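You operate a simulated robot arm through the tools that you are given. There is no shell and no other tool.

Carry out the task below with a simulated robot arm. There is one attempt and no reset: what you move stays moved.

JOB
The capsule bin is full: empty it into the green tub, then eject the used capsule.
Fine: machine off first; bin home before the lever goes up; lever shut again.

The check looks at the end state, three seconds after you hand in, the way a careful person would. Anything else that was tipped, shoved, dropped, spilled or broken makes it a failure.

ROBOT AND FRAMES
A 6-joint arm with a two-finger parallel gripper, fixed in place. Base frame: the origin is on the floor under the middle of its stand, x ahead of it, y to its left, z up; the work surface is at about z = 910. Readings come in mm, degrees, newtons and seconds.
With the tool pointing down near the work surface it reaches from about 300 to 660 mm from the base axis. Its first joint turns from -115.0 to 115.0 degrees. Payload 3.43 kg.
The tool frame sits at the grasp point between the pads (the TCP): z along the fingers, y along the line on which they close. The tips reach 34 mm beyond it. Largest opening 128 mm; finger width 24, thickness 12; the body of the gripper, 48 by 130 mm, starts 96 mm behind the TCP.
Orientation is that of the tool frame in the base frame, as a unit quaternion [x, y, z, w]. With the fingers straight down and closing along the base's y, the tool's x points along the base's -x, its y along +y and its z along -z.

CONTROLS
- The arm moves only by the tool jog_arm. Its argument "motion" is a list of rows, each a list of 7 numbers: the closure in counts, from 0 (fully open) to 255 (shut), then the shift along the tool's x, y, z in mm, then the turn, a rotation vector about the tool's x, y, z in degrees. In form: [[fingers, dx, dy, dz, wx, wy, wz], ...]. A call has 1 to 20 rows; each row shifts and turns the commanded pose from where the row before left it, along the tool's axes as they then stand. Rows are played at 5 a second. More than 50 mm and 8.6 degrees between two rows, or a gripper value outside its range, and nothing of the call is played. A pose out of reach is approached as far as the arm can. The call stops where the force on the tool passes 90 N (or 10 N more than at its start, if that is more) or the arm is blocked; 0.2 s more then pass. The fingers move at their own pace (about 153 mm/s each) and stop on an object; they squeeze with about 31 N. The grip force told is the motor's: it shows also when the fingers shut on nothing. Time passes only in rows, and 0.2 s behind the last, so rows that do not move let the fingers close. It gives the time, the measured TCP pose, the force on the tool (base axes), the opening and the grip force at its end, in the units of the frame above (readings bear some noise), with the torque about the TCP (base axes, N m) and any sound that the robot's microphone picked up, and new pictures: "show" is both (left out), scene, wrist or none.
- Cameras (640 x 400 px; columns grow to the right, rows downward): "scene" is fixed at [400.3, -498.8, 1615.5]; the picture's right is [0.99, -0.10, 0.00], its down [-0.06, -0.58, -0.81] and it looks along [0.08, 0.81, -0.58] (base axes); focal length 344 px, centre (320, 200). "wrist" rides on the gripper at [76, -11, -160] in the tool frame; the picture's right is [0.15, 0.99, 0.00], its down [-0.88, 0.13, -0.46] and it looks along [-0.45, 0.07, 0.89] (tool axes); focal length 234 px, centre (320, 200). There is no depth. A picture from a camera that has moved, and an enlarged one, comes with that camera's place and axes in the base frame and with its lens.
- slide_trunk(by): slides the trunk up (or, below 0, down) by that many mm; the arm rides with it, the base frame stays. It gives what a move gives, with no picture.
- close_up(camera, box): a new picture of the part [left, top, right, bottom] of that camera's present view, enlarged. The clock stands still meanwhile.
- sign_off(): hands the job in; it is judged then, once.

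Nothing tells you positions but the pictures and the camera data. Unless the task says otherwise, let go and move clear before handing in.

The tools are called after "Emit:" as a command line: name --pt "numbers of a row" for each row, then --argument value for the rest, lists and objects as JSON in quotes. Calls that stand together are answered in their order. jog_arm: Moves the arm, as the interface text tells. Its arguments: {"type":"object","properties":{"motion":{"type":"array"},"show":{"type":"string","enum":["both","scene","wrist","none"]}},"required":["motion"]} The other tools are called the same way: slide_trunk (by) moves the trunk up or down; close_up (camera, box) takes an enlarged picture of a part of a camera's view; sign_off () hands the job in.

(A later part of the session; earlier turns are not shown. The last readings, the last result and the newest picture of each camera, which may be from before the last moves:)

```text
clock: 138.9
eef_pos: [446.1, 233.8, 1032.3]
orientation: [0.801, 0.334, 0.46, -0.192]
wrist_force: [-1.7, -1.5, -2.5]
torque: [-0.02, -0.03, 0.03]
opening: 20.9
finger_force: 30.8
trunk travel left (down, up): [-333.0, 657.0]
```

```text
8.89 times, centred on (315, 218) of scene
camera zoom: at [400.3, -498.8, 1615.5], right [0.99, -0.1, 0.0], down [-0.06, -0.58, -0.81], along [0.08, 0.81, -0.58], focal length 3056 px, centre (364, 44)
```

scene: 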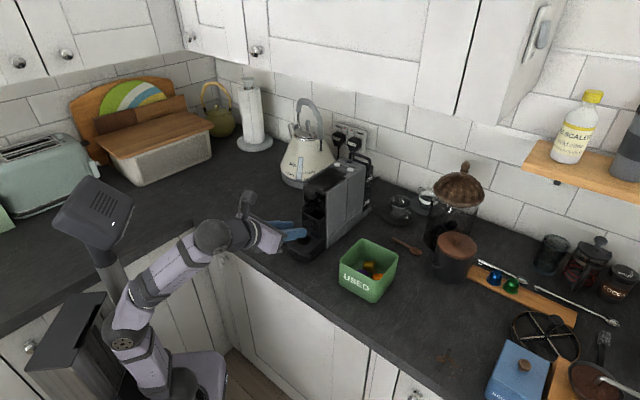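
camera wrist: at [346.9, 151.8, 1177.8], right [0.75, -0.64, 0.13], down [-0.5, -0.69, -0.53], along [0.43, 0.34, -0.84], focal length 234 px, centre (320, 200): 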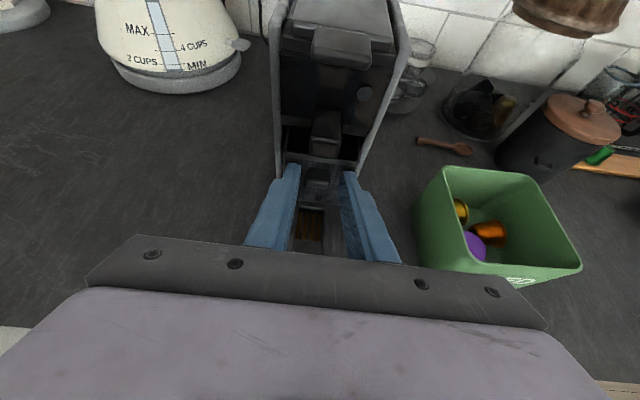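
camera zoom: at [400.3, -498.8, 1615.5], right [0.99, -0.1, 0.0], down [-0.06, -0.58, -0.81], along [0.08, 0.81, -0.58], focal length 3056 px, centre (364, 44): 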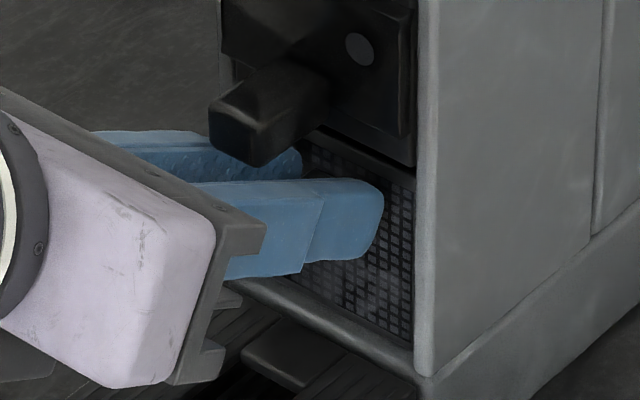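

The bin has reached about the home depth with only a light touch (~2 N). I'll let go, back away, and compare with the original pictures.

Emit:
jog_arm --pt "220 0 0 0 0 0 0" --pt "187 0 0 0 0 0 0" --pt "187 -9 0 -15.6 0 0 0" --pt "187 -12 0 -21 0 0 0" --pt "187 -12 0 -21 0 0 0" --pt "187 0 0 0 0 0 0"

Emit:
close_up --camera "scene" --box '[295.5, 190.2, 345.5, 225.2]'

Emit:
close_up --camera "wrist" --box '[250, 40, 390, 200]'

```text
clock: 140.3
eef_pos: [399.3, 188.2, 1030.7]
orientation: [0.8, 0.333, 0.46, -0.192]
wrist_force: [-0.5, 0.0, 0.2]
torque: [0.0, -0.04, 0.01]
opening: 34.0
finger_force: 0.0
trunk travel left (down, up): [-333.0, 657.0]
camera wrist: at [319.3, 125.7, 1178.2], right [0.75, -0.64, 0.13], down [-0.5, -0.69, -0.53], along [0.43, 0.34, -0.84], focal length 234 px, centre (320, 200)
```

scene: 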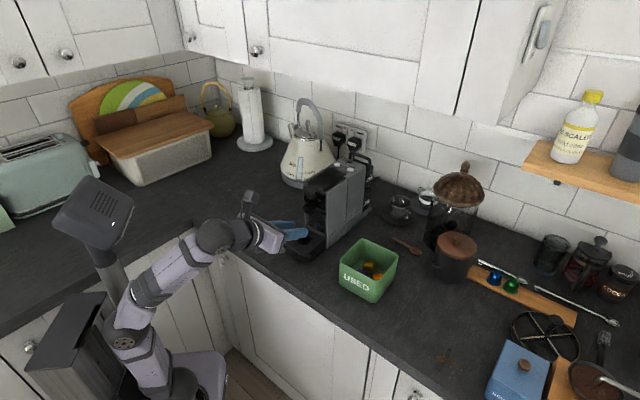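
wrist: 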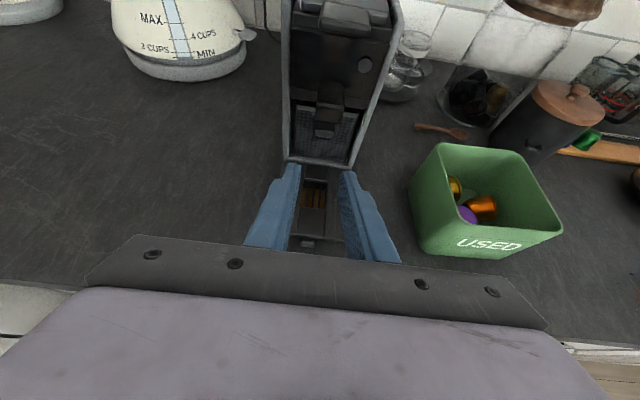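

```text
11.43 times, centred on (320, 208) of scene
camera zoom: at [400.3, -498.8, 1615.5], right [0.99, -0.1, 0.0], down [-0.06, -0.58, -0.81], along [0.08, 0.81, -0.58], focal length 3930 px, centre (314, 112)
```

zoom: 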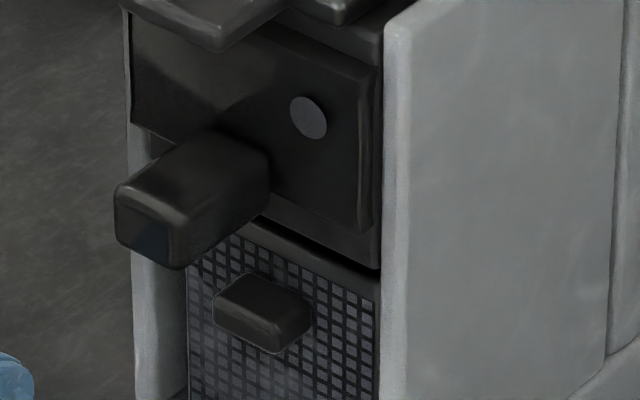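

```text
2.50 times, centred on (320, 120) of wrist
camera zoom: at [319.3, 125.7, 1178.2], right [0.75, -0.64, 0.13], down [-0.5, -0.69, -0.53], along [0.43, 0.34, -0.84], focal length 585 px, centre (320, 400)
```

zoom: 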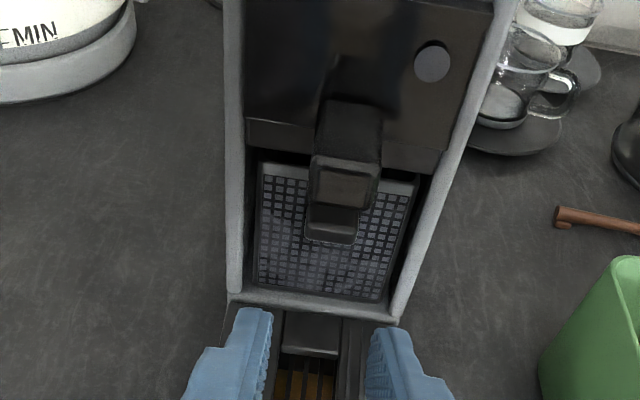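

Relative to the machine, the bin is seated and about 4 mm deeper than at the start, which is fine. Next I'll undo the machine's 28 mm shift by gripping the spout's sides and drawing it gently forward. First I'm raising and flattening the tool.

Emit:
jog_arm --pt "187 21.7 -0.9 -12.5 0 0 0" --pt "187 21.7 -0.9 -12.5 0 0 0" --pt "187 0 0 0 0 5 0" --pt "187 0 0 0 0 5 0" --pt "187 0 0 0 0 0 0"

Emit:
close_up --camera "wrist" --box '[240, 40, 400, 220]'

Emit:
close_up --camera "scene" --box '[280, 170, 350, 240]'

```text
clock: 141.5
eef_pos: [397.7, 187.4, 1081.4]
orientation: [0.757, 0.315, 0.529, -0.22]
wrist_force: [0.2, -0.2, -0.2]
torque: [0.03, 0.01, -0.04]
opening: 34.3
finger_force: 0.1
trunk travel left (down, up): [-333.0, 657.0]
camera wrist: at [301.4, 108.3, 1208.9], right [0.74, -0.66, 0.14], down [-0.42, -0.61, -0.67], along [0.53, 0.44, -0.73], focal length 234 px, centre (320, 200)
```

scene: 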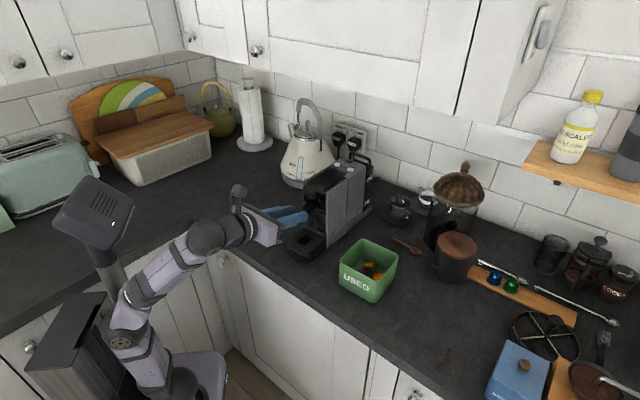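
wrist: 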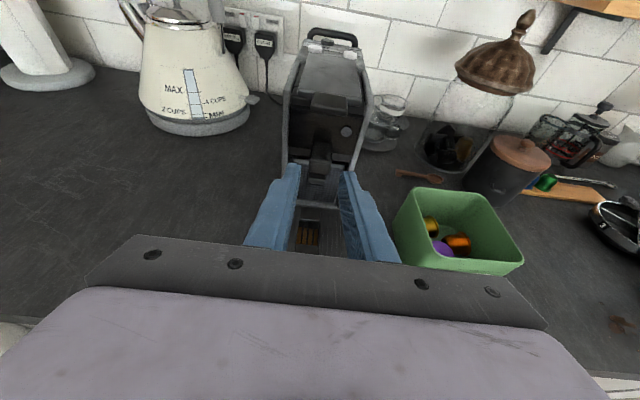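

```text
2.22 times, centred on (320, 130) of wrist
camera zoom: at [301.4, 108.3, 1208.9], right [0.74, -0.66, 0.14], down [-0.42, -0.61, -0.67], along [0.53, 0.44, -0.73], focal length 520 px, centre (320, 356)
```

zoom: 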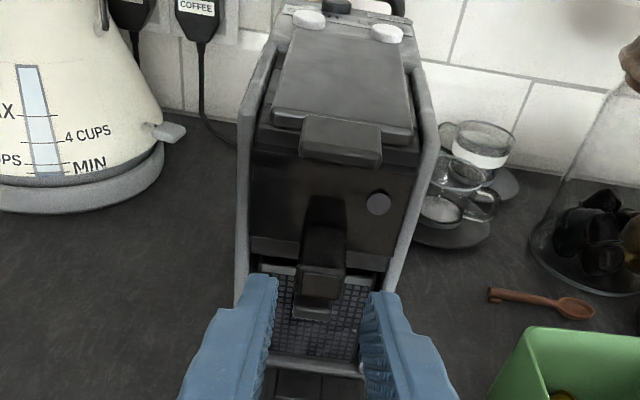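

```text
5.71 times, centred on (315, 205) of scene
camera zoom: at [400.3, -498.8, 1615.5], right [0.99, -0.1, 0.0], down [-0.06, -0.58, -0.81], along [0.08, 0.81, -0.58], focal length 1965 px, centre (349, 171)
```

zoom: 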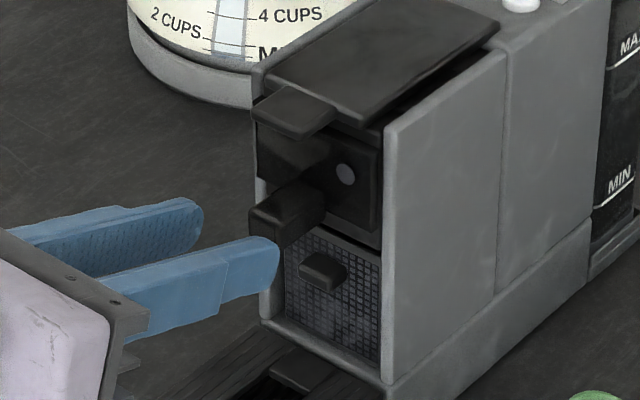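

The spout is centred at about L -148, z 1068, and the fingers are lined up. I'll advance so they flank it, then close.

Emit:
jog_arm --pt "187 4.5 -0.3 14 0 0 0" --pt "187 4.5 -0.3 14 0 0 0" --pt "187 4.5 -0.2 14 0 0 0" --pt "187 0 0 0 0 0 0"

Emit:
close_up --camera "wrist" --box '[240, 60, 400, 220]'

Emit:
close_up --camera "scene" --box '[280, 170, 350, 240]'

```text
clock: 142.5
eef_pos: [428.8, 220.6, 1080.7]
orientation: [0.756, 0.315, 0.529, -0.221]
wrist_force: [-0.3, 0.3, -0.3]
torque: [-0.01, 0.0, 0.01]
opening: 34.3
finger_force: 0.0
trunk travel left (down, up): [-333.0, 657.0]
camera wrist: at [333.2, 141.1, 1207.7], right [0.74, -0.66, 0.14], down [-0.42, -0.61, -0.67], along [0.53, 0.44, -0.73], focal length 234 px, centre (320, 200)
```

scene: 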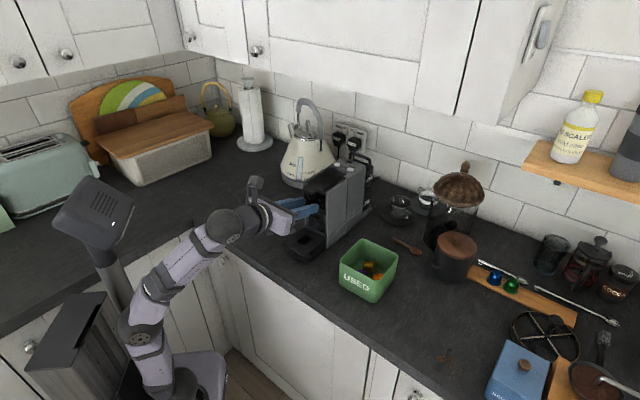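
wrist: 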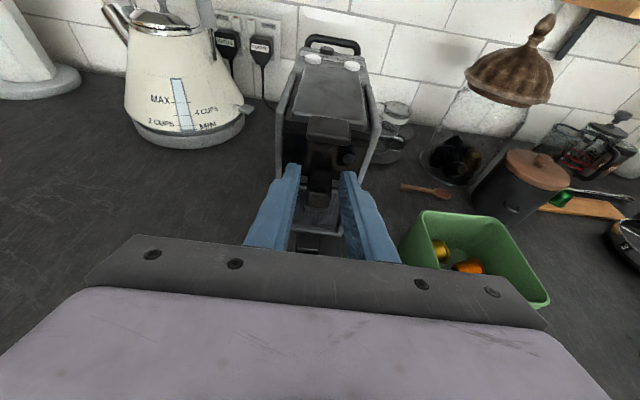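

```text
2.50 times, centred on (320, 140) of wrist
camera zoom: at [333.2, 141.1, 1207.7], right [0.74, -0.66, 0.14], down [-0.42, -0.61, -0.67], along [0.53, 0.44, -0.73], focal length 585 px, centre (320, 350)
```

zoom: 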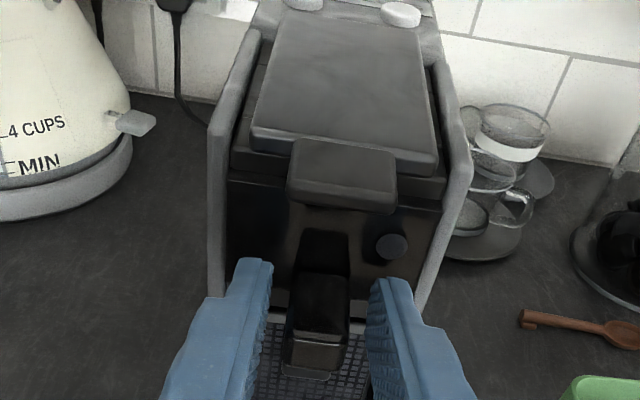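

```text
5.71 times, centred on (315, 205) of scene
camera zoom: at [400.3, -498.8, 1615.5], right [0.99, -0.1, 0.0], down [-0.06, -0.58, -0.81], along [0.08, 0.81, -0.58], focal length 1965 px, centre (349, 171)
```

zoom: 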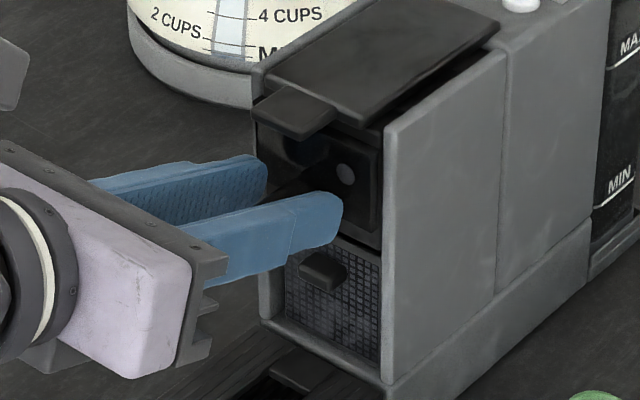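

The fingers flank the spout. I'll close and pull gently 12 mm to see whether the machine follows.

Emit:
jog_arm --pt "255 0 0 0 0 0 0" --pt "255 0 0 0 0 0 0" --pt "255 0 0 0 0 0 0" --pt "255 -1.0 0 -2.8 0 0 0" --pt "255 -1.0 0 -2.8 0 0 0" --pt "255 -1.0 0 -2.8 0 0 0" --pt "255 -1.0 0 -2.8 0 0 0" --pt "255 0 0 0 0 0 0" --show "scene"

Emit:
close_up --camera "scene" --box '[280, 150, 380, 220]'

Emit:
close_up --camera "scene" --box '[275, 225, 335, 275]'

```text
clock: 144.3
eef_pos: [423.0, 213.0, 1080.7]
orientation: [0.757, 0.314, 0.53, -0.22]
wrist_force: [15.3, 14.6, 6.6]
torque: [1.11, -0.88, -0.25]
opening: 21.8
finger_force: 45.1
trunk travel left (down, up): [-333.0, 657.0]
```

scene: 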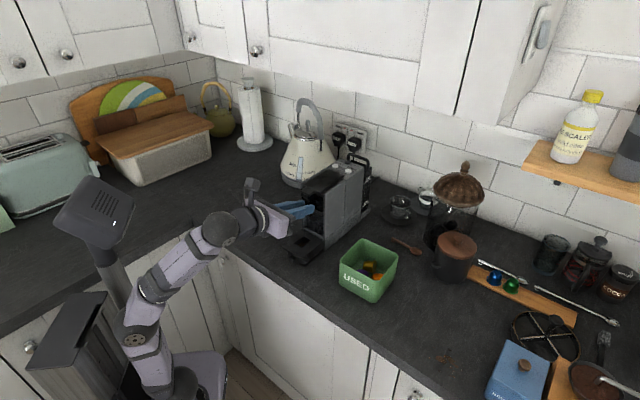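

```text
5.71 times, centred on (330, 185) of scene
camera zoom: at [400.3, -498.8, 1615.5], right [0.99, -0.1, 0.0], down [-0.06, -0.58, -0.81], along [0.08, 0.81, -0.58], focal length 1965 px, centre (263, 286)
```

zoom: 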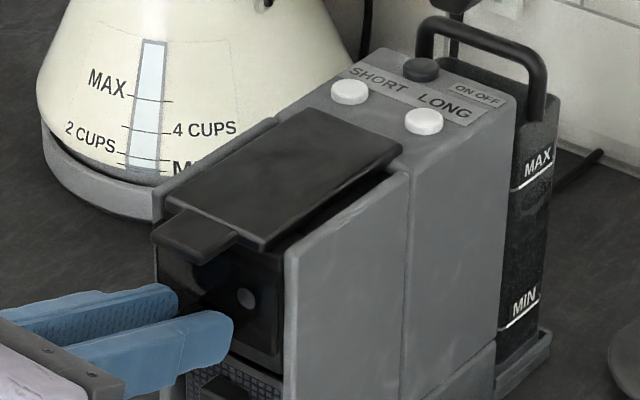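

```text
8.00 times, centred on (305, 250) of scene
camera zoom: at [400.3, -498.8, 1615.5], right [0.99, -0.1, 0.0], down [-0.06, -0.58, -0.81], along [0.08, 0.81, -0.58], focal length 2751 px, centre (440, -200)
```

zoom: 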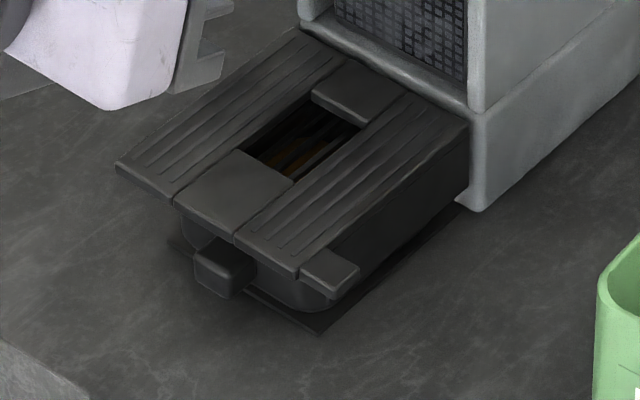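

The machine follows the pull, having moved about 8 mm so far. I'll continue the remaining ~20 mm slowly and recheck.

Emit:
jog_arm --pt "255 -1.0 0 -2.8 0 0 0" --pt "255 -1.0 0 -2.8 0 0 0" --pt "255 -1.0 0 -2.8 0 0 0" --pt "255 -1.0 0 -2.8 0 0 0" --pt "255 -1.0 0 -2.8 0 0 0" --pt "255 0 0 0 0 0 0" --show "none"

Emit:
close_up --camera "scene" --box '[280, 150, 380, 220]'

Emit:
close_up --camera "scene" --box '[275, 225, 335, 275]'

```text
clock: 145.7
eef_pos: [410.0, 203.0, 1079.8]
orientation: [0.757, 0.314, 0.53, -0.219]
wrist_force: [17.7, 11.6, 9.4]
torque: [0.62, -0.69, -0.15]
opening: 21.8
finger_force: 45.1
trunk travel left (down, up): [-333.0, 657.0]
```

```text
5.71 times, centred on (330, 185) of scene
camera zoom: at [400.3, -498.8, 1615.5], right [0.99, -0.1, 0.0], down [-0.06, -0.58, -0.81], along [0.08, 0.81, -0.58], focal length 1965 px, centre (263, 286)
```

zoom: 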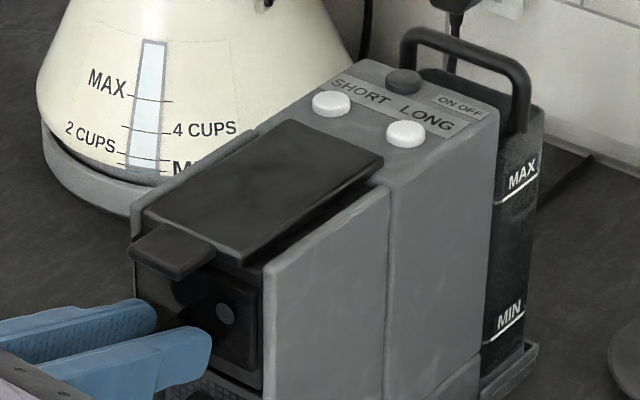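

```text
8.00 times, centred on (305, 250) of scene
camera zoom: at [400.3, -498.8, 1615.5], right [0.99, -0.1, 0.0], down [-0.06, -0.58, -0.81], along [0.08, 0.81, -0.58], focal length 2751 px, centre (440, -200)
```

zoom: 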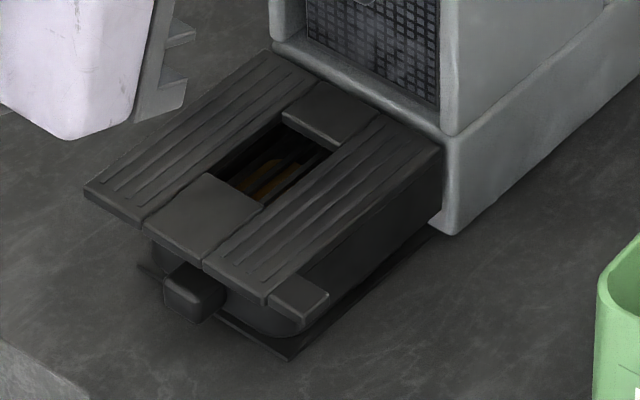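

Emit:
jog_arm --pt "255 -0.7 0 -1.9 0 0 0" --pt "255 -0.7 0 -1.9 0 0 0" --pt "255 0 0 0 0 0 0" --show "none"

Emit:
close_up --camera "scene" --box '[280, 150, 380, 220]'

Emit:
close_up --camera "scene" --box '[275, 225, 335, 275]'

```text
clock: 146.5
eef_pos: [408.2, 199.1, 1079.3]
orientation: [0.756, 0.315, 0.53, -0.22]
wrist_force: [15.2, 12.8, 6.0]
torque: [1.01, -1.02, -0.33]
opening: 21.6
finger_force: 44.8
trunk travel left (down, up): [-333.0, 657.0]
```

```text
5.71 times, centred on (330, 185) of scene
camera zoom: at [400.3, -498.8, 1615.5], right [0.99, -0.1, 0.0], down [-0.06, -0.58, -0.81], along [0.08, 0.81, -0.58], focal length 1965 px, centre (263, 286)
```

zoom: 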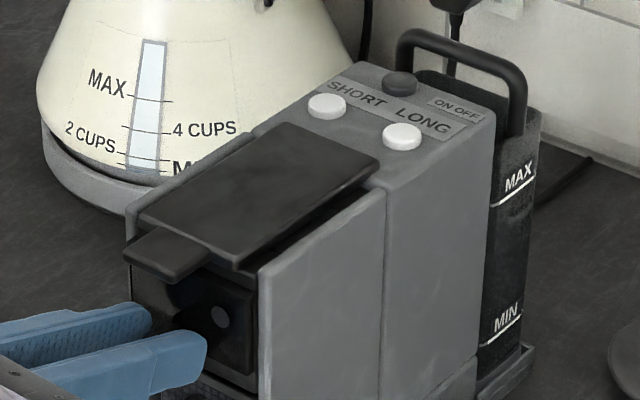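

```text
8.00 times, centred on (305, 250) of scene
camera zoom: at [400.3, -498.8, 1615.5], right [0.99, -0.1, 0.0], down [-0.06, -0.58, -0.81], along [0.08, 0.81, -0.58], focal length 2751 px, centre (440, -200)
```

zoom: 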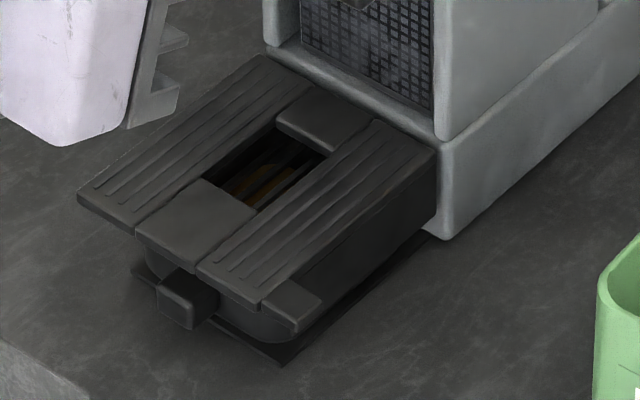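

The machine is back to its original place within about 1 mm, and the tray matches too. I'll unload the pull slightly, open, and back straight off.

Emit:
jog_arm --pt "255 0.3 0 0.9 0 0 0" --pt "255 0.2 0 0.5 0 0 0" --pt "240 0 0 0 0 0 0" --pt "200 0 0 0 0 0 0" --pt "187 0 0 0 0 0 0" --pt "187 0 0 0 0 0 0" --show "none"

Emit:
jog_arm --pt "187 -4 0 -10 0 0 0" --pt "187 -6 0 -16 0 0 0" --pt "187 -4 0 -10 0 0 0" --pt "187 0 0 0 0 0 0"

Emit:
close_up --camera "scene" --box '[280, 150, 380, 220]'

Emit:
close_up --camera "scene" --box '[290, 195, 340, 230]'

Emit:
close_up --camera "wrist" --box '[240, 20, 400, 220]'

```text
clock: 147.9
eef_pos: [406.5, 199.6, 1079.9]
orientation: [0.757, 0.314, 0.529, -0.22]
wrist_force: [0.3, -0.4, 0.6]
torque: [-0.01, 0.02, 0.03]
opening: 34.3
finger_force: 0.1
trunk travel left (down, up): [-333.0, 657.0]
```

```text
clock: 148.9
eef_pos: [379.4, 173.8, 1079.0]
orientation: [0.757, 0.315, 0.528, -0.22]
wrist_force: [-0.3, 0.0, -0.2]
torque: [0.03, 0.01, 0.02]
opening: 34.4
finger_force: 0.0
trunk travel left (down, up): [-333.0, 657.0]
camera wrist: at [283.9, 94.0, 1207.2], right [0.74, -0.66, 0.14], down [-0.42, -0.61, -0.67], along [0.53, 0.44, -0.73], focal length 234 px, centre (320, 200)
```

scene: 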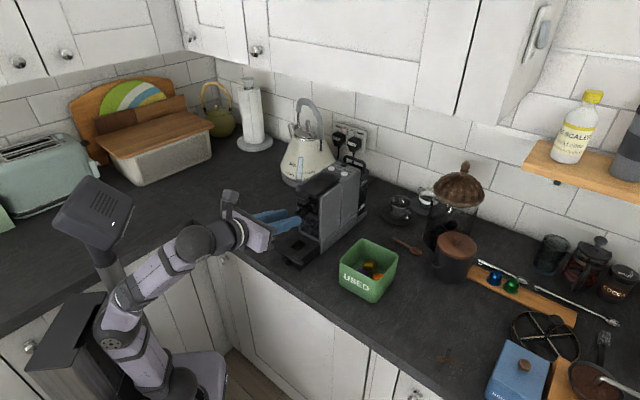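
wrist: 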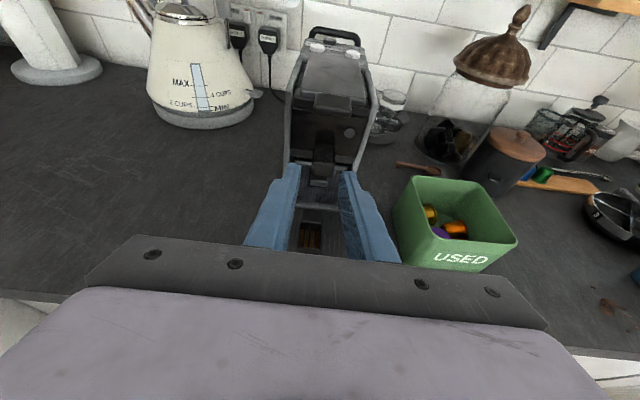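

```text
5.71 times, centred on (330, 185) of scene
camera zoom: at [400.3, -498.8, 1615.5], right [0.99, -0.1, 0.0], down [-0.06, -0.58, -0.81], along [0.08, 0.81, -0.58], focal length 1965 px, centre (263, 286)
```

zoom: 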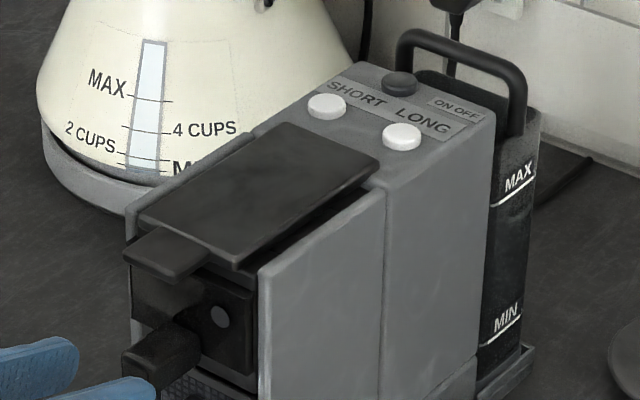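

```text
11.43 times, centred on (315, 212) of scene
camera zoom: at [400.3, -498.8, 1615.5], right [0.99, -0.1, 0.0], down [-0.06, -0.58, -0.81], along [0.08, 0.81, -0.58], focal length 3930 px, centre (377, 57)
```

zoom: 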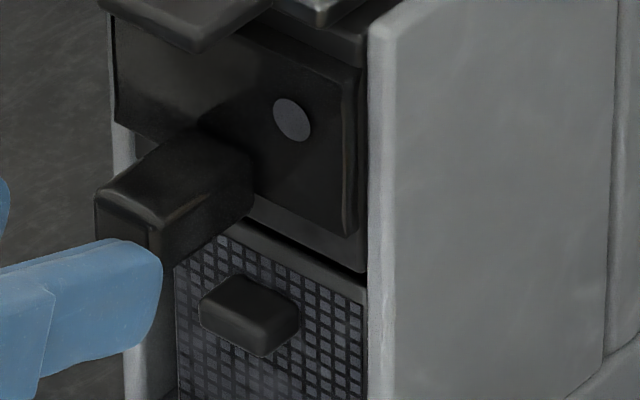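

```text
2.00 times, centred on (320, 120) of wrist
camera zoom: at [283.9, 94.0, 1207.2], right [0.74, -0.66, 0.14], down [-0.42, -0.61, -0.67], along [0.53, 0.44, -0.73], focal length 468 px, centre (320, 360)
```

zoom: 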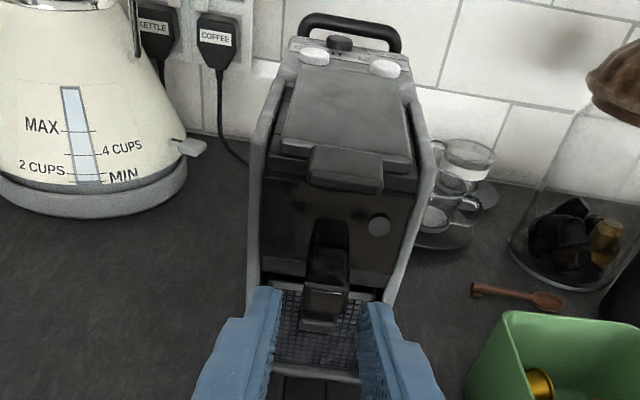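

The machine now matches its starting pictures. The bin sits about 5 mm deeper and 1 mm right of its original spot, so before touching the lever I'll nudge it back to exactly where it was.

Emit:
slide_trunk --by -51

Emit:
jog_arm --pt "187 5 1.2 13.5 0 0 0" --pt "187 5 1.2 13.5 0 0 0" --pt "187 4.5 0.5 12.5 0 0 0" --pt "187 0 0 0 0 0 0"

Emit:
close_up --camera "wrist" --box '[240, 60, 400, 220]'

Emit:
close_up --camera "scene" --box '[285, 190, 345, 240]'

```text
clock: 149.8
eef_pos: [379.1, 173.3, 1027.9]
orientation: [0.756, 0.317, 0.528, -0.222]
wrist_force: [-0.3, 0.6, 0.4]
torque: [-0.01, -0.03, 0.02]
opening: 34.4
finger_force: 0.1
trunk travel left (down, up): [-282.0, 708.0]
```

```text
clock: 150.8
eef_pos: [412.2, 200.6, 1029.3]
orientation: [0.757, 0.316, 0.528, -0.221]
wrist_force: [0.0, 0.0, -0.1]
torque: [-0.02, -0.01, 0.0]
opening: 34.2
finger_force: 0.0
trunk travel left (down, up): [-282.0, 708.0]
camera wrist: at [315.8, 122.0, 1156.4], right [0.74, -0.66, 0.14], down [-0.42, -0.61, -0.67], along [0.53, 0.44, -0.73], focal length 234 px, centre (320, 200)
```

scene: 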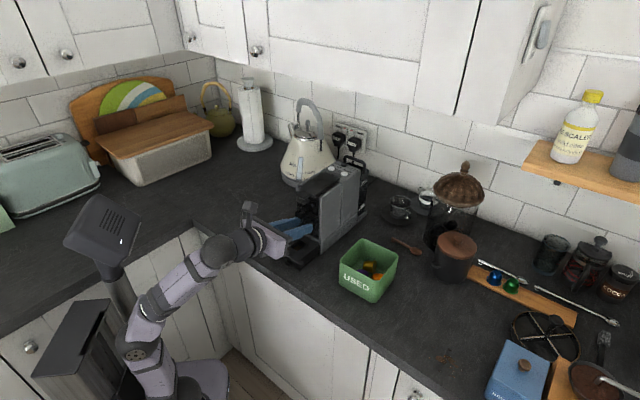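
wrist: 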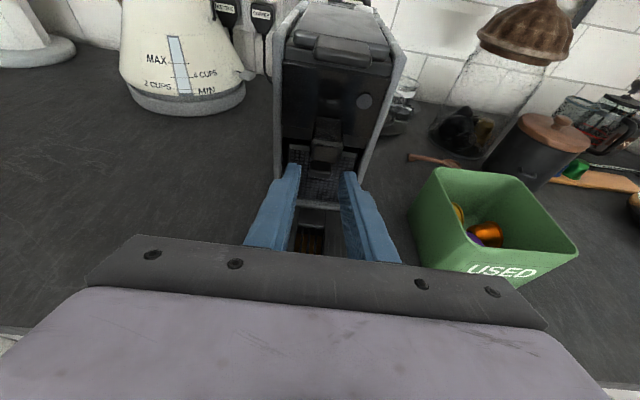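

```text
2.50 times, centred on (320, 140) of wrist
camera zoom: at [315.8, 122.0, 1156.4], right [0.74, -0.66, 0.14], down [-0.42, -0.61, -0.67], along [0.53, 0.44, -0.73], focal length 585 px, centre (320, 350)
```

zoom: 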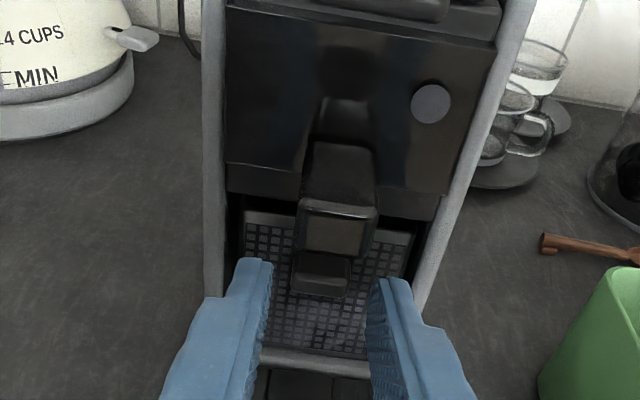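

```text
8.00 times, centred on (315, 215) of scene
camera zoom: at [400.3, -498.8, 1615.5], right [0.99, -0.1, 0.0], down [-0.06, -0.58, -0.81], along [0.08, 0.81, -0.58], focal length 2751 px, centre (360, 80)
```

zoom: 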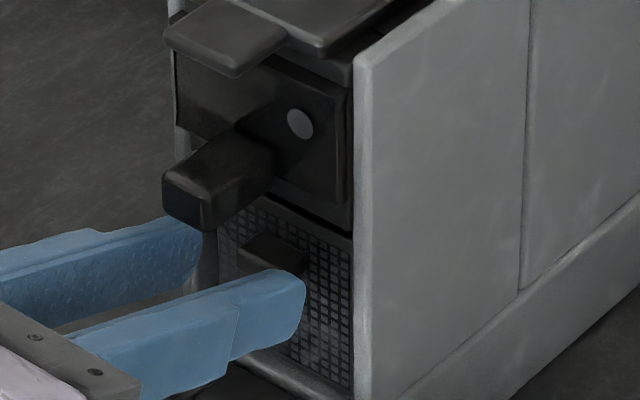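

Emit:
jog_arm --pt "187 1.6 0 6.8 0 0 0" --pt "187 1.5 0 6.7 0 0 0" --pt "187 0 0 0 0 0 0" --show "none"

Emit:
jog_arm --pt "255 0 0 0 0 0 0" --pt "255 0 0 0 0 0 0" --pt "255 0 0 0 0 0 0" --pt "255 -0.8 -0.5 -2.1 0 0 0" --pt "255 -0.8 -0.5 -2.1 0 0 0" --pt "255 0 0 0 0 0 0" --show "none"

Emit:
close_up --camera "scene" --box '[290, 195, 340, 230]'

```text
clock: 151.6
eef_pos: [420.7, 210.8, 1027.0]
orientation: [0.757, 0.316, 0.528, -0.221]
wrist_force: [-1.0, 0.5, 0.7]
torque: [0.06, 0.03, 0.02]
opening: 34.2
finger_force: 0.0
trunk travel left (down, up): [-282.0, 708.0]
```

```text
clock: 153.0
eef_pos: [417.7, 207.2, 1027.0]
orientation: [0.757, 0.316, 0.528, -0.221]
wrist_force: [0.0, 0.6, 0.7]
torque: [0.12, -0.08, 0.03]
opening: 20.9
finger_force: 31.3
trunk travel left (down, up): [-282.0, 708.0]
```

```text
11.43 times, centred on (315, 212) of scene
camera zoom: at [400.3, -498.8, 1615.5], right [0.99, -0.1, 0.0], down [-0.06, -0.58, -0.81], along [0.08, 0.81, -0.58], focal length 3930 px, centre (377, 57)
```

zoom: 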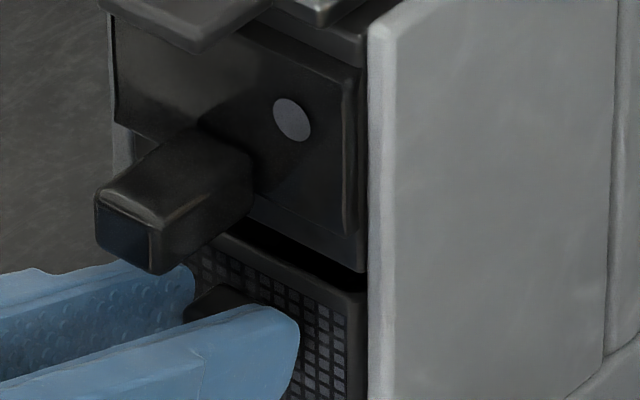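

Emit:
jog_arm --pt "225 0 0 0 0 0 0" --pt "187 0 0 0 0 0 0" --pt "187 0 0 0 0 0 0" --pt "187 -5 0 -14 0 0 0" --pt "187 -5 0 -14 0 0 0" --pt "187 0 0 0 0 0 0" --show "none"

Emit:
close_up --camera "scene" --box '[290, 195, 340, 230]'

Emit:
close_up --camera "wrist" --box '[240, 20, 400, 220]'

```text
clock: 154.4
eef_pos: [396.1, 185.6, 1028.0]
orientation: [0.757, 0.316, 0.528, -0.22]
wrist_force: [0.4, -0.4, 0.2]
torque: [-0.03, -0.02, -0.02]
opening: 34.2
finger_force: 0.1
trunk travel left (down, up): [-282.0, 708.0]
```

```text
11.43 times, centred on (315, 212) of scene
camera zoom: at [400.3, -498.8, 1615.5], right [0.99, -0.1, 0.0], down [-0.06, -0.58, -0.81], along [0.08, 0.81, -0.58], focal length 3930 px, centre (377, 57)
```

zoom: 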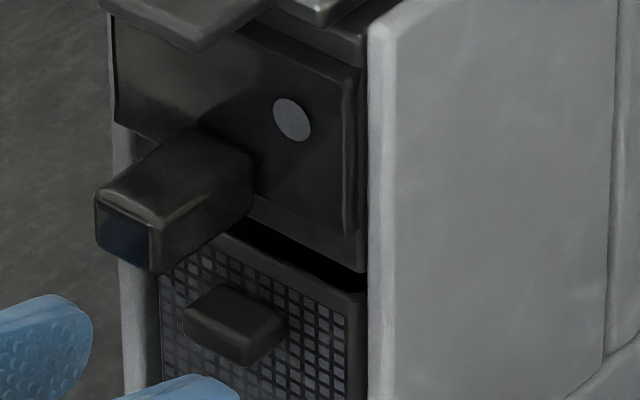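

```text
2.00 times, centred on (320, 120) of wrist
camera zoom: at [301.0, 107.6, 1155.5], right [0.74, -0.66, 0.14], down [-0.42, -0.61, -0.67], along [0.53, 0.44, -0.73], focal length 468 px, centre (320, 360)
```

zoom: 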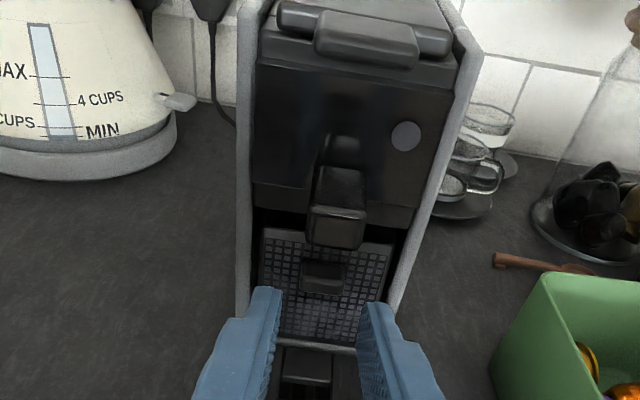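

The bin now matches its starting position to within about 1 mm. Next is the lever: its front tab is centred at L≈-147, with its front at e≈450 and z 1116–1126. I'll raise with the fingers flanking the spout, then close just below the tab.

Emit:
slide_trunk --by 79

Emit:
jog_arm --pt "255 0 -1.2 0 0 0 0" --pt "255 0 0 0 0 0 0" --pt "255 0 0 0 0 0 0"

Emit:
close_up --camera "wrist" --box '[240, 60, 400, 220]'

Emit:
close_up --camera "scene" --box '[280, 160, 350, 220]'

```text
clock: 155.6
eef_pos: [396.4, 186.2, 1107.3]
orientation: [0.757, 0.316, 0.528, -0.22]
wrist_force: [0.1, 0.5, -0.2]
torque: [0.01, 0.02, 0.0]
opening: 34.3
finger_force: 0.1
trunk travel left (down, up): [-361.0, 629.0]
```

```text
clock: 156.4
eef_pos: [396.5, 188.6, 1107.0]
orientation: [0.757, 0.317, 0.527, -0.221]
wrist_force: [0.7, -0.2, 0.5]
torque: [0.02, 0.0, 0.02]
opening: 0.0
finger_force: 31.5
trunk travel left (down, up): [-361.0, 629.0]
camera wrist: at [300.0, 109.2, 1233.9], right [0.74, -0.66, 0.14], down [-0.42, -0.61, -0.67], along [0.53, 0.44, -0.73], focal length 234 px, centre (320, 200)
```

scene: 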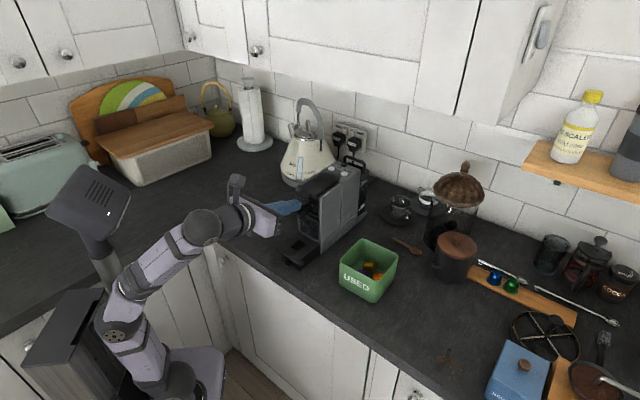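
wrist: 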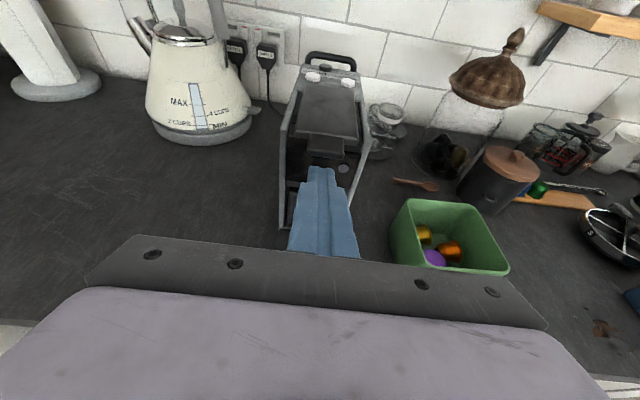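

```text
2.50 times, centred on (320, 140) of wrist
camera zoom: at [300.0, 109.2, 1233.9], right [0.74, -0.66, 0.14], down [-0.42, -0.61, -0.67], along [0.53, 0.44, -0.73], focal length 585 px, centre (320, 350)
```

zoom: 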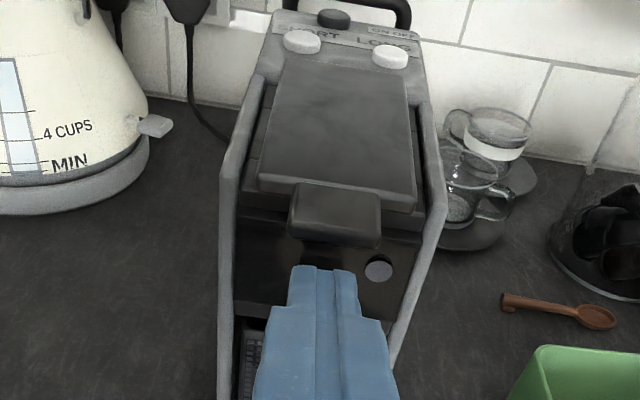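

```text
6.67 times, centred on (315, 190) of scene
camera zoom: at [400.3, -498.8, 1615.5], right [0.99, -0.1, 0.0], down [-0.06, -0.58, -0.81], along [0.08, 0.81, -0.58], focal length 2292 px, centre (353, 267)
```

zoom: 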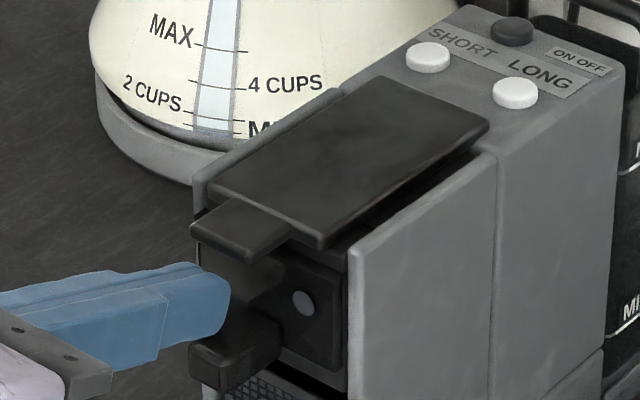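

The closed fingertip is just under the tab and clear of the spout. I'll slide it 12 mm further under, then raise with the trunk in small steps, watching the force.

Emit:
jog_arm --pt "255 2.1 0 5.7 0 0 0" --pt "255 2.1 0 5.7 0 0 0" --pt "255 0 0 0 0 0 0" --show "none"

Emit:
slide_trunk --by 10

Emit:
slide_trunk --by 8

Emit:
close_up --camera "scene" --box '[280, 150, 360, 220]'

```text
clock: 157.2
eef_pos: [404.4, 197.3, 1105.6]
orientation: [0.758, 0.314, 0.528, -0.219]
wrist_force: [0.5, -0.2, -0.6]
torque: [0.03, 0.03, 0.01]
opening: 0.0
finger_force: 31.2
trunk travel left (down, up): [-361.0, 629.0]
```

```text
clock: 157.8
eef_pos: [404.7, 196.8, 1115.2]
orientation: [0.757, 0.315, 0.528, -0.22]
wrist_force: [0.4, 0.3, -1.3]
torque: [-0.02, -0.03, 0.03]
opening: 0.1
finger_force: 31.2
trunk travel left (down, up): [-371.0, 619.0]
```

```text
clock: 158.3
eef_pos: [405.2, 197.0, 1123.6]
orientation: [0.757, 0.316, 0.528, -0.22]
wrist_force: [-0.2, 0.1, 0.0]
torque: [0.01, 0.0, 0.02]
opening: 0.0
finger_force: 31.2
trunk travel left (down, up): [-379.0, 611.0]
```

```text
5.71 times, centred on (320, 185) of scene
camera zoom: at [400.3, -498.8, 1615.5], right [0.99, -0.1, 0.0], down [-0.06, -0.58, -0.81], along [0.08, 0.81, -0.58], focal length 1965 px, centre (320, 286)
```

zoom: 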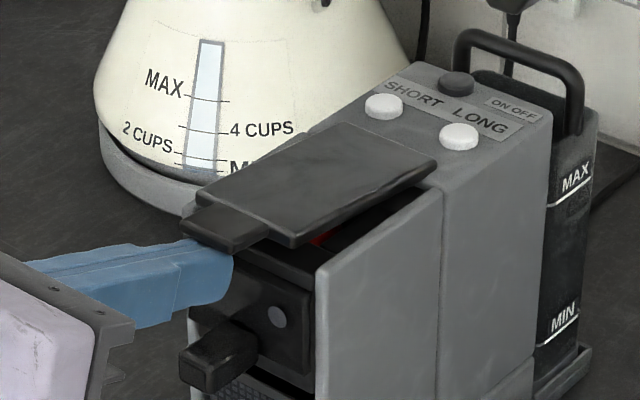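

The lever is lifting with almost no force, and a red capsule is visible inside. I'll keep raising along its arc.

Emit:
slide_trunk --by 22

Emit:
jog_arm --pt "255 2.1 0 5.6 0 0 0" --pt "255 0 0 0 0 0 0" --show "none"

Emit:
slide_trunk --by 22

Emit:
jog_arm --pt "255 3.4 0 9.4 0 0 0" --pt "255 0 0 0 0 0 0" --show "none"

Emit:
close_up --camera "scene" --box '[280, 130, 370, 220]'

```text
clock: 159.0
eef_pos: [403.7, 197.1, 1145.0]
orientation: [0.757, 0.316, 0.528, -0.221]
wrist_force: [-0.8, 0.5, 0.1]
torque: [0.01, 0.0, 0.01]
opening: 0.1
finger_force: 31.1
trunk travel left (down, up): [-401.0, 589.0]
```

```text
clock: 159.6
eef_pos: [411.2, 200.3, 1144.9]
orientation: [0.757, 0.315, 0.529, -0.221]
wrist_force: [-0.3, -0.4, 0.3]
torque: [0.03, 0.02, 0.01]
opening: 0.0
finger_force: 31.1
trunk travel left (down, up): [-401.0, 589.0]
```

```text
clock: 160.3
eef_pos: [409.0, 201.4, 1168.2]
orientation: [0.757, 0.316, 0.528, -0.221]
wrist_force: [0.0, 0.0, 0.0]
torque: [-0.03, 0.03, -0.03]
opening: 0.0
finger_force: 31.3
trunk travel left (down, up): [-423.0, 567.0]
```

```text
clock: 160.9
eef_pos: [415.1, 208.7, 1166.8]
orientation: [0.757, 0.315, 0.528, -0.221]
wrist_force: [1.1, -0.6, -0.4]
torque: [-0.04, 0.02, -0.05]
opening: 0.0
finger_force: 31.2
trunk travel left (down, up): [-423.0, 567.0]
```

```text
4.44 times, centred on (325, 175) of scene
camera zoom: at [400.3, -498.8, 1615.5], right [0.99, -0.1, 0.0], down [-0.06, -0.58, -0.81], along [0.08, 0.81, -0.58], focal length 1528 px, centre (298, 311)
```

zoom: 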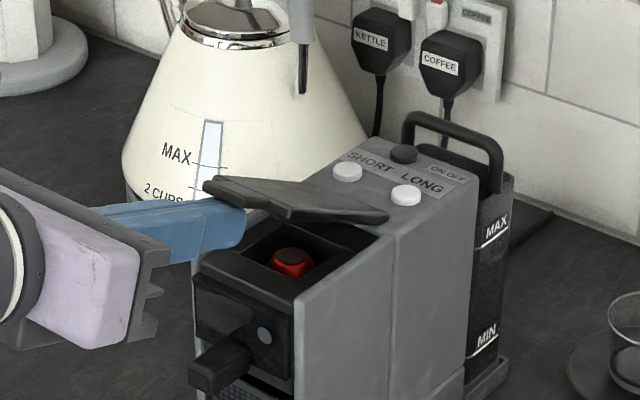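

The lever is up about 28° and a red capsule is visible in the chamber. I'll continue along the arc.

Emit:
slide_trunk --by 18

Emit:
jog_arm --pt "255 4.4 0 12.2 0 0 0" --pt "255 0 0 0 0 0 0" --show "none"

Emit:
slide_trunk --by 14

Emit:
jog_arm --pt "255 4.8 0 13.2 0 0 0" --pt "255 0 0 0 0 0 0" --show "none"

Emit:
close_up --camera "scene" --box '[280, 130, 370, 220]'

```text
clock: 161.6
eef_pos: [415.8, 209.1, 1184.8]
orientation: [0.757, 0.316, 0.528, -0.221]
wrist_force: [0.2, -1.0, -0.3]
torque: [-0.01, 0.01, -0.03]
opening: 0.1
finger_force: 30.7
trunk travel left (down, up): [-441.0, 549.0]
```

```text
clock: 162.2
eef_pos: [424.5, 219.0, 1183.4]
orientation: [0.757, 0.315, 0.528, -0.22]
wrist_force: [0.2, 0.1, 0.7]
torque: [0.0, 0.03, 0.0]
opening: 0.3
finger_force: 30.9
trunk travel left (down, up): [-441.0, 549.0]
```

```text
clock: 162.8
eef_pos: [424.5, 219.2, 1198.1]
orientation: [0.756, 0.316, 0.528, -0.221]
wrist_force: [-0.4, 0.9, 0.0]
torque: [-0.03, 0.01, 0.04]
opening: 0.0
finger_force: 30.4
trunk travel left (down, up): [-455.0, 535.0]
```

```text
clock: 163.4
eef_pos: [434.4, 228.7, 1198.1]
orientation: [0.757, 0.316, 0.528, -0.22]
wrist_force: [-0.6, 0.4, 0.2]
torque: [0.0, 0.0, 0.0]
opening: 0.0
finger_force: 31.0
trunk travel left (down, up): [-455.0, 535.0]
```

```text
4.44 times, centred on (325, 175) of scene
camera zoom: at [400.3, -498.8, 1615.5], right [0.99, -0.1, 0.0], down [-0.06, -0.58, -0.81], along [0.08, 0.81, -0.58], focal length 1528 px, centre (298, 311)
```

zoom: 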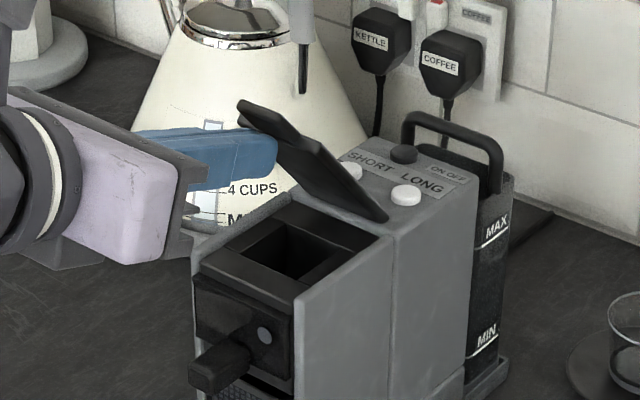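

The chamber is now empty, so the capsule has dropped. I'll verify inside the chamber and the bin before lowering the lever.

Emit:
close_up --camera "scene" --box '[305, 160, 345, 200]'

Emit:
close_up --camera "scene" --box '[290, 195, 340, 230]'

Emit:
close_up --camera "wrist" --box '[240, 60, 400, 220]'

```text
10.00 times, centred on (325, 180) of scene
camera zoom: at [400.3, -498.8, 1615.5], right [0.99, -0.1, 0.0], down [-0.06, -0.58, -0.81], along [0.08, 0.81, -0.58], focal length 3438 px, centre (270, 400)
```

zoom: 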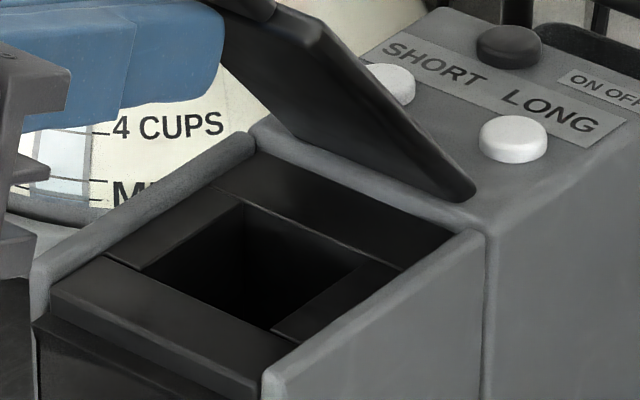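

```text
11.43 times, centred on (315, 212) of scene
camera zoom: at [400.3, -498.8, 1615.5], right [0.99, -0.1, 0.0], down [-0.06, -0.58, -0.81], along [0.08, 0.81, -0.58], focal length 3930 px, centre (377, 57)
```

zoom: 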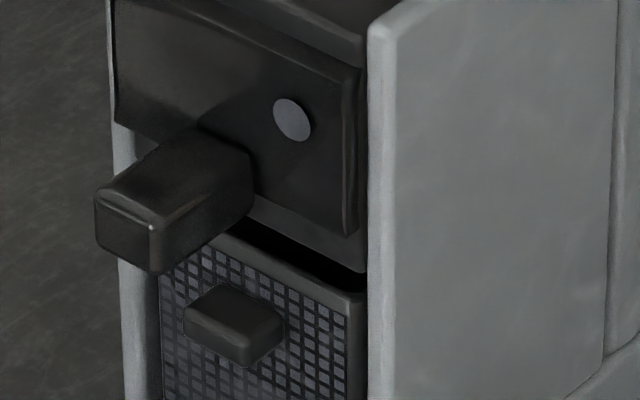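

```text
2.50 times, centred on (320, 140) of wrist
camera zoom: at [339.9, 150.2, 1326.1], right [0.74, -0.66, 0.14], down [-0.42, -0.61, -0.67], along [0.53, 0.44, -0.73], focal length 585 px, centre (320, 350)
```

zoom: 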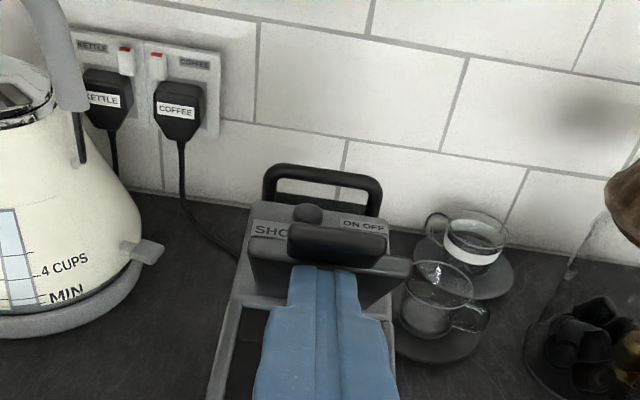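

The chamber is empty and its drop hole is open, so the capsule has fallen into the bin. I'll lower the fingers along the same arc and see whether the lever follows.

Emit:
jog_arm --pt "255 -4.8 0 -13.2 0 0 0" --pt "255 0 0 0 0 0 0" --show "none"

Emit:
slide_trunk --by -14

Emit:
jog_arm --pt "255 -4.4 0 -12.2 0 0 0" --pt "255 0 0 0 0 0 0" --show "none"

Emit:
slide_trunk --by -18

Emit:
close_up --camera "scene" --box '[280, 130, 370, 220]'

```text
clock: 164.0
eef_pos: [425.4, 218.3, 1198.4]
orientation: [0.757, 0.316, 0.528, -0.221]
wrist_force: [-0.7, -0.8, 0.0]
torque: [0.02, 0.02, 0.03]
opening: 0.1
finger_force: 31.0
trunk travel left (down, up): [-455.0, 535.0]
```

```text
clock: 164.6
eef_pos: [426.2, 217.7, 1184.3]
orientation: [0.757, 0.315, 0.528, -0.22]
wrist_force: [0.3, -0.6, -0.2]
torque: [0.01, 0.01, -0.05]
opening: 0.0
finger_force: 30.8
trunk travel left (down, up): [-441.0, 549.0]
```

```text
clock: 165.2
eef_pos: [415.9, 207.6, 1184.9]
orientation: [0.757, 0.316, 0.527, -0.221]
wrist_force: [-0.6, -0.6, 0.1]
torque: [0.0, 0.0, 0.02]
opening: 0.1
finger_force: 30.9
trunk travel left (down, up): [-441.0, 549.0]
```

```text
clock: 165.8
eef_pos: [416.5, 207.7, 1165.4]
orientation: [0.757, 0.315, 0.528, -0.221]
wrist_force: [-0.1, 0.3, 0.2]
torque: [-0.01, 0.0, -0.03]
opening: 0.0
finger_force: 30.1
trunk travel left (down, up): [-423.0, 567.0]
```

```text
4.44 times, centred on (325, 175) of scene
camera zoom: at [400.3, -498.8, 1615.5], right [0.99, -0.1, 0.0], down [-0.06, -0.58, -0.81], along [0.08, 0.81, -0.58], focal length 1528 px, centre (298, 311)
```

zoom: 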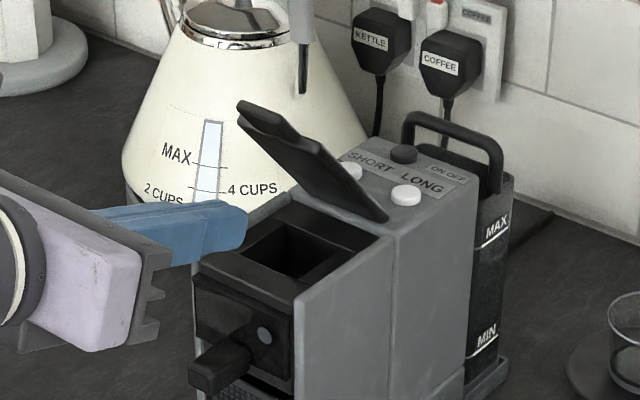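

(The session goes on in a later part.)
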